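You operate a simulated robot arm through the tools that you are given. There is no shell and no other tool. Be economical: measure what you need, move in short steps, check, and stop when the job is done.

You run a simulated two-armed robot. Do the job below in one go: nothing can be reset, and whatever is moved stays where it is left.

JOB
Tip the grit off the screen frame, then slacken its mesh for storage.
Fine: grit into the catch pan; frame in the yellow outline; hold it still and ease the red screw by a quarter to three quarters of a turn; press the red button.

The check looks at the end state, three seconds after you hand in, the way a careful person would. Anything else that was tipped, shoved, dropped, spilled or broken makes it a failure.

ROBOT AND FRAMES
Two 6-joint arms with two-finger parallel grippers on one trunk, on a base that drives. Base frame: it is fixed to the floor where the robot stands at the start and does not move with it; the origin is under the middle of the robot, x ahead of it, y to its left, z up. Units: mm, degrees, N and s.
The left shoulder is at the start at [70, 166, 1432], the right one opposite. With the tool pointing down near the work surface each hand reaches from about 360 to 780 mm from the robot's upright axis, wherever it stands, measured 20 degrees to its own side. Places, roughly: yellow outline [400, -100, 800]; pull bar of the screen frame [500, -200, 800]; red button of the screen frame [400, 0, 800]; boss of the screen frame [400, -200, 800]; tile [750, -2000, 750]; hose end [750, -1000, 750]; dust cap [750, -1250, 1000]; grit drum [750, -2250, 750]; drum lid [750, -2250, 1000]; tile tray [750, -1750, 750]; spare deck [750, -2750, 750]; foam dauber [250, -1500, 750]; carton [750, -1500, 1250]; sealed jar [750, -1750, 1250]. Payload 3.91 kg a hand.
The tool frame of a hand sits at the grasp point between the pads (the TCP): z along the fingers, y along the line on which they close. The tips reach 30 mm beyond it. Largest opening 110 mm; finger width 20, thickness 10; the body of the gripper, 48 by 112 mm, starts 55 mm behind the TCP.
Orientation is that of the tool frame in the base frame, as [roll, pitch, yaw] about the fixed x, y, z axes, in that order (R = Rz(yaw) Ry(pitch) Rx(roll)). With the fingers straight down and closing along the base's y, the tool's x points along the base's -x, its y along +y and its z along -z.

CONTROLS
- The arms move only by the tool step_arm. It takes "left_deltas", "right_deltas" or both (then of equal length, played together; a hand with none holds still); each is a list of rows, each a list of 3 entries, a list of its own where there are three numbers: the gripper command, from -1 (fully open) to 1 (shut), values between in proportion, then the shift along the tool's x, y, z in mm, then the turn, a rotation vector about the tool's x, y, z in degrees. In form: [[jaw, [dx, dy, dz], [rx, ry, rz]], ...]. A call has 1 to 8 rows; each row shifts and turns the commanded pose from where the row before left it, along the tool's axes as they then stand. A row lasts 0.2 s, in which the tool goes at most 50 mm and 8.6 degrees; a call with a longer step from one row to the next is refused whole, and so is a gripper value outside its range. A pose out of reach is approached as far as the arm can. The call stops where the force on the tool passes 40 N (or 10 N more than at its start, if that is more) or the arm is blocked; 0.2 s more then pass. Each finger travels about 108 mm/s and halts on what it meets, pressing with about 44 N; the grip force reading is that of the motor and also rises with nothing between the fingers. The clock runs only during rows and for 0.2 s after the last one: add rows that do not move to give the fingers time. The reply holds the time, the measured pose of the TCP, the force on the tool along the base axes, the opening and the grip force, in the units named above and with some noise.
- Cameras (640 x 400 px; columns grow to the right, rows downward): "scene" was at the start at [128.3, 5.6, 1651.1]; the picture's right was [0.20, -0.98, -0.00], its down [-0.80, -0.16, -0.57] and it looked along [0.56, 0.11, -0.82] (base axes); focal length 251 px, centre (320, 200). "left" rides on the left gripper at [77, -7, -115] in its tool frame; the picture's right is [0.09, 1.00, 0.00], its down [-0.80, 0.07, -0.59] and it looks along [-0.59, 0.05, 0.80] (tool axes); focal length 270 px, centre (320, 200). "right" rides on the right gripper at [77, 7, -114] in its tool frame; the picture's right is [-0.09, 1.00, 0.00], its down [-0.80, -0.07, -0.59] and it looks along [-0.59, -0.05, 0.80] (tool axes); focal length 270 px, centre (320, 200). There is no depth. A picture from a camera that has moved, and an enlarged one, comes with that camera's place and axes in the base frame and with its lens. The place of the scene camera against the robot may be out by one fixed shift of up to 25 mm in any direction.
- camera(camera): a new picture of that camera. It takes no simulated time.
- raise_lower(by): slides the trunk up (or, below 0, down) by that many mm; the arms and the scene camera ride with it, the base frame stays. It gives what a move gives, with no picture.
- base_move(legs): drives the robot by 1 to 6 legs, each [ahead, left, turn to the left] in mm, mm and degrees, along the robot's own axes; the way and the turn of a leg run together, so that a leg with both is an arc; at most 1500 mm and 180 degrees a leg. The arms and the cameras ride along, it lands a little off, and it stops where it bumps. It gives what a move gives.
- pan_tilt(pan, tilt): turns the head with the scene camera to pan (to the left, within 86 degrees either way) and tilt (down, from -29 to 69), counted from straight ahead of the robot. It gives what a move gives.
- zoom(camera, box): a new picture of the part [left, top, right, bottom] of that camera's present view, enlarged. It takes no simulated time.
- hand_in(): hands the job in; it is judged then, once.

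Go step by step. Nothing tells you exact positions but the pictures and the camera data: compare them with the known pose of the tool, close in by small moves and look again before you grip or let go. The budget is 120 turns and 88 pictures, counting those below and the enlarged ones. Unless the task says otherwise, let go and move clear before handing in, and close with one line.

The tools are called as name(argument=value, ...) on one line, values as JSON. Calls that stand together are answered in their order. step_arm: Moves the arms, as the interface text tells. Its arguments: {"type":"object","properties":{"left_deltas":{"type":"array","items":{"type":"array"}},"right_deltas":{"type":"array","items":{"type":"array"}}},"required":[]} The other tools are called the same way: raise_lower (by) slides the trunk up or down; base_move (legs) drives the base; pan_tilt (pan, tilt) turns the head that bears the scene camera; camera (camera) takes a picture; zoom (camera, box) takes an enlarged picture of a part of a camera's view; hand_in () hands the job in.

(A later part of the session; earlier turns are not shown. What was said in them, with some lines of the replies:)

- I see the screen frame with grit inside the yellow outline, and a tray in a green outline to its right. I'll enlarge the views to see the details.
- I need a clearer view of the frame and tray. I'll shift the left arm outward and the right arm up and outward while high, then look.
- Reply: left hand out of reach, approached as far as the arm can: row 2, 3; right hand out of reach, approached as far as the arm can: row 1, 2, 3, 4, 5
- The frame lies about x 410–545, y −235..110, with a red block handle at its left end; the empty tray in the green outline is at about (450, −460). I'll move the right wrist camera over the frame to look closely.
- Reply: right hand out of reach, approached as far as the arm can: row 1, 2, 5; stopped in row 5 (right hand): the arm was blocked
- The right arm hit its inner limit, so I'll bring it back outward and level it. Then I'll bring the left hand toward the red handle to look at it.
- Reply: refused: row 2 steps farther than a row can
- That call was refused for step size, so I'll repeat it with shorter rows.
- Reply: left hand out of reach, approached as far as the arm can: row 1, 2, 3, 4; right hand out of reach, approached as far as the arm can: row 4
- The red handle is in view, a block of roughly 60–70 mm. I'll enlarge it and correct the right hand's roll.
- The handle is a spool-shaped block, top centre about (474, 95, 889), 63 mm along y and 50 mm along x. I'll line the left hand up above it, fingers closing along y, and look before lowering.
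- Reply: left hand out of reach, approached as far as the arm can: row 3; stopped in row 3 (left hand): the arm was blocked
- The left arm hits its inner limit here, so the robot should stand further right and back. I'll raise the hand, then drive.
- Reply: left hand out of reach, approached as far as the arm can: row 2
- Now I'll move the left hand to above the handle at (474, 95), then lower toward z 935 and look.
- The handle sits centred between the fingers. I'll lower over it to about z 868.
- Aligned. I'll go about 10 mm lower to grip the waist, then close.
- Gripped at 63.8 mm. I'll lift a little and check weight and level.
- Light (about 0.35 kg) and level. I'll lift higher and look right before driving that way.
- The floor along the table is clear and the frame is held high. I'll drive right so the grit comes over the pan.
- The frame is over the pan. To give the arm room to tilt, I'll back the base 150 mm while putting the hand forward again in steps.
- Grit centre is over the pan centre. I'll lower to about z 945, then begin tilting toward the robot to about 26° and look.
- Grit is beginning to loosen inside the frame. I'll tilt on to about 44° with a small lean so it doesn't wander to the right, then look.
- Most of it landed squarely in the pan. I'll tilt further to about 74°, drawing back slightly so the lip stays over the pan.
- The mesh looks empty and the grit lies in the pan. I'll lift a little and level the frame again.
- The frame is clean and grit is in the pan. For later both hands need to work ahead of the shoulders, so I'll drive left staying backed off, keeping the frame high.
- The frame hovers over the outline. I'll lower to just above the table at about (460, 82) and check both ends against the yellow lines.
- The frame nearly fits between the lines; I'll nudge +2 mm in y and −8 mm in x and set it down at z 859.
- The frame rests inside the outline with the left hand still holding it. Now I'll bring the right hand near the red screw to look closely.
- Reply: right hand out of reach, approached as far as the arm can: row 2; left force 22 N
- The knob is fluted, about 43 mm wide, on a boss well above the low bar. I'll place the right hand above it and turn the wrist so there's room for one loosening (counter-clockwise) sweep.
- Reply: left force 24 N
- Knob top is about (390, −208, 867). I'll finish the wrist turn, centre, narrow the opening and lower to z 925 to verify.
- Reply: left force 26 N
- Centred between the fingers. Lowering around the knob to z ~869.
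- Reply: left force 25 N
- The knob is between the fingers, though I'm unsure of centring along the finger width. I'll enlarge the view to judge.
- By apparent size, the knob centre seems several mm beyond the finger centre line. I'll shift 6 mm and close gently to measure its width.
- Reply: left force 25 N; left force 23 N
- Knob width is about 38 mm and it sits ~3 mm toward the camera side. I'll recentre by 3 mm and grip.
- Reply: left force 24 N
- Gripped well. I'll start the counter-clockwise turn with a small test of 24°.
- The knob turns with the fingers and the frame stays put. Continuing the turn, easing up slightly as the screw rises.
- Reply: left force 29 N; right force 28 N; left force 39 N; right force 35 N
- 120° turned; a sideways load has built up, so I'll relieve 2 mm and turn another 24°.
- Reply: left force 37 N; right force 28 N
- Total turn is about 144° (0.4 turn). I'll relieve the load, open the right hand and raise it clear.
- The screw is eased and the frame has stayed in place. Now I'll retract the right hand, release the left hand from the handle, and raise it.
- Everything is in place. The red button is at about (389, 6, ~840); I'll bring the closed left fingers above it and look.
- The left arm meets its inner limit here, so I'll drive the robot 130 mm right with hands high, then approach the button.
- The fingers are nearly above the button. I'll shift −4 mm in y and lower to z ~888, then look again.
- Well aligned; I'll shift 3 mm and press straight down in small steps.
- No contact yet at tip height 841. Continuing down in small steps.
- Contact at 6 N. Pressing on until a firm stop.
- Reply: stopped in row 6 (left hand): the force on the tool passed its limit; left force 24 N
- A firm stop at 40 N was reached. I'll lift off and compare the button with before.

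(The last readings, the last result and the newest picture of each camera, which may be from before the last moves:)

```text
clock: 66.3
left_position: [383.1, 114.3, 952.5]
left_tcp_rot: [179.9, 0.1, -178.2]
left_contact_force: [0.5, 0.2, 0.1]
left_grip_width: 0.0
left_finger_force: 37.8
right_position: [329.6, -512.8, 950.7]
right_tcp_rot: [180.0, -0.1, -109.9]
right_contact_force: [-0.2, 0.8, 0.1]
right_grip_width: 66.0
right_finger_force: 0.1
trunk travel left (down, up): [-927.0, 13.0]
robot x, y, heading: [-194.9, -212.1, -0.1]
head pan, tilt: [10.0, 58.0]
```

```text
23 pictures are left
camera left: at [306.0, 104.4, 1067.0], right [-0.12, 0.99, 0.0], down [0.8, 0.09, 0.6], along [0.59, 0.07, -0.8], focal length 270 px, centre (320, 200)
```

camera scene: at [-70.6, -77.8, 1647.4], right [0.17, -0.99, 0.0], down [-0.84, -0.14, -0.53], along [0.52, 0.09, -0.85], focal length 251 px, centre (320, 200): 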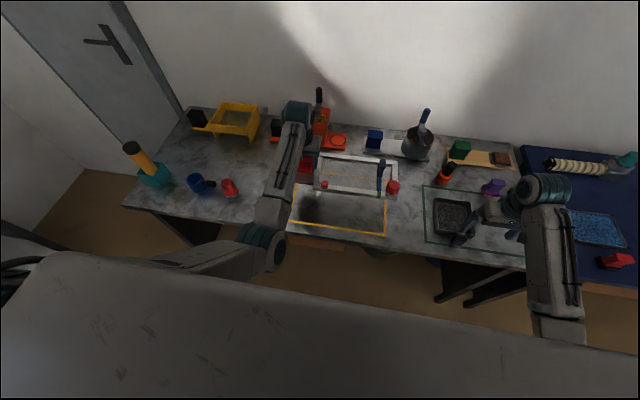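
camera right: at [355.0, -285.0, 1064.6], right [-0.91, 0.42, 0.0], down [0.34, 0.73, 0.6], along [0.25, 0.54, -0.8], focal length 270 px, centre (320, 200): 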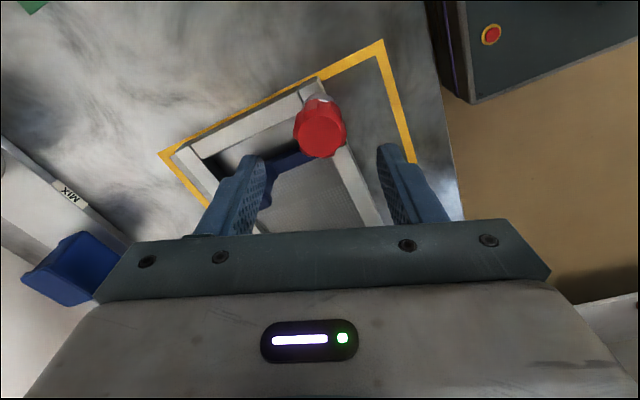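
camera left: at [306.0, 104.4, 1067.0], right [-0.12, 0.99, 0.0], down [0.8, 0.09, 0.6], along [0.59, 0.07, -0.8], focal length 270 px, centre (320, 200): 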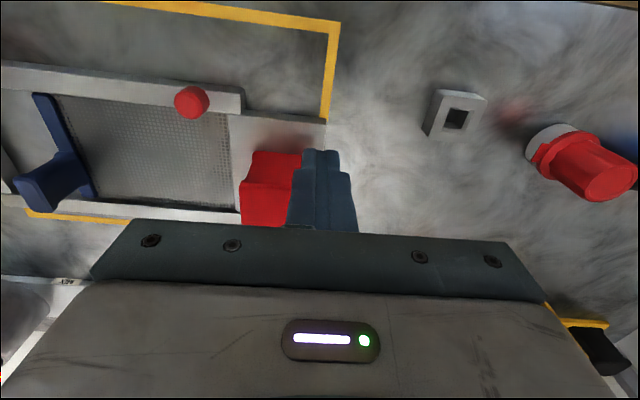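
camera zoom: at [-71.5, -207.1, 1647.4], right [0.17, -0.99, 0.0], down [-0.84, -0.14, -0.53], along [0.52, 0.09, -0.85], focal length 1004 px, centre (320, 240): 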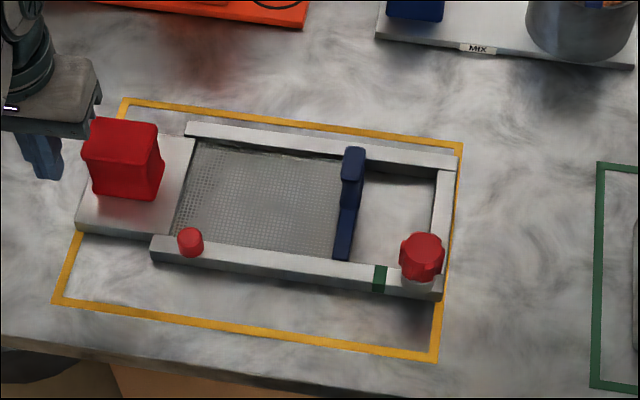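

Pressing the button released the mesh: the pull bar has slid off the green mark and the frame sits inside the outline. One last overall check of the pan and surroundings.

camera(camera="scene")

zoom(camera="scene", box=[350, 130, 510, 250])

```text
22 pictures are left
camera scene: at [-71.5, -207.1, 1647.4], right [0.17, -0.99, 0.0], down [-0.84, -0.14, -0.53], along [0.52, 0.09, -0.85], focal length 251 px, centre (320, 200)
```

scene: 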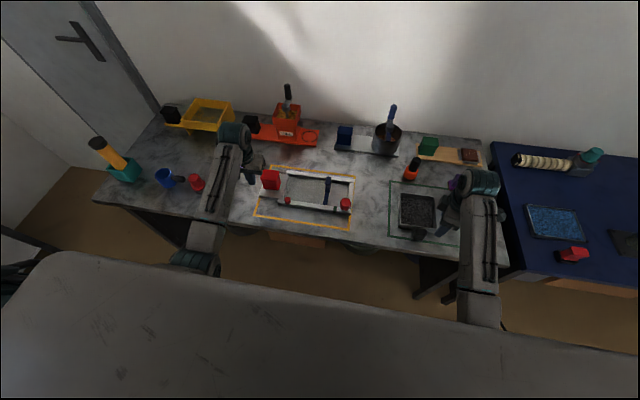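

```text
3.33 times, centred on (430, 190) of scene
camera zoom: at [-71.5, -207.1, 1647.4], right [0.17, -0.99, 0.0], down [-0.84, -0.14, -0.53], along [0.52, 0.09, -0.85], focal length 837 px, centre (-47, 233)
```

zoom: 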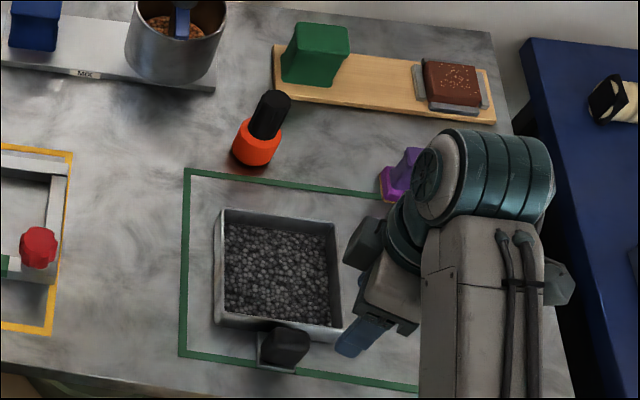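

The grit is all in the pan, the frame is in the outline, and nothing else looks disturbed. Both hands are clear, so I'm handing in.

hand_in()

```text
The job is handed in.
```

I handed the job in: the grit is in the catch pan, the frame is in the yellow outline, the red screw is eased about 0.4 of a turn, and the red button is pressed with the mesh slackened.
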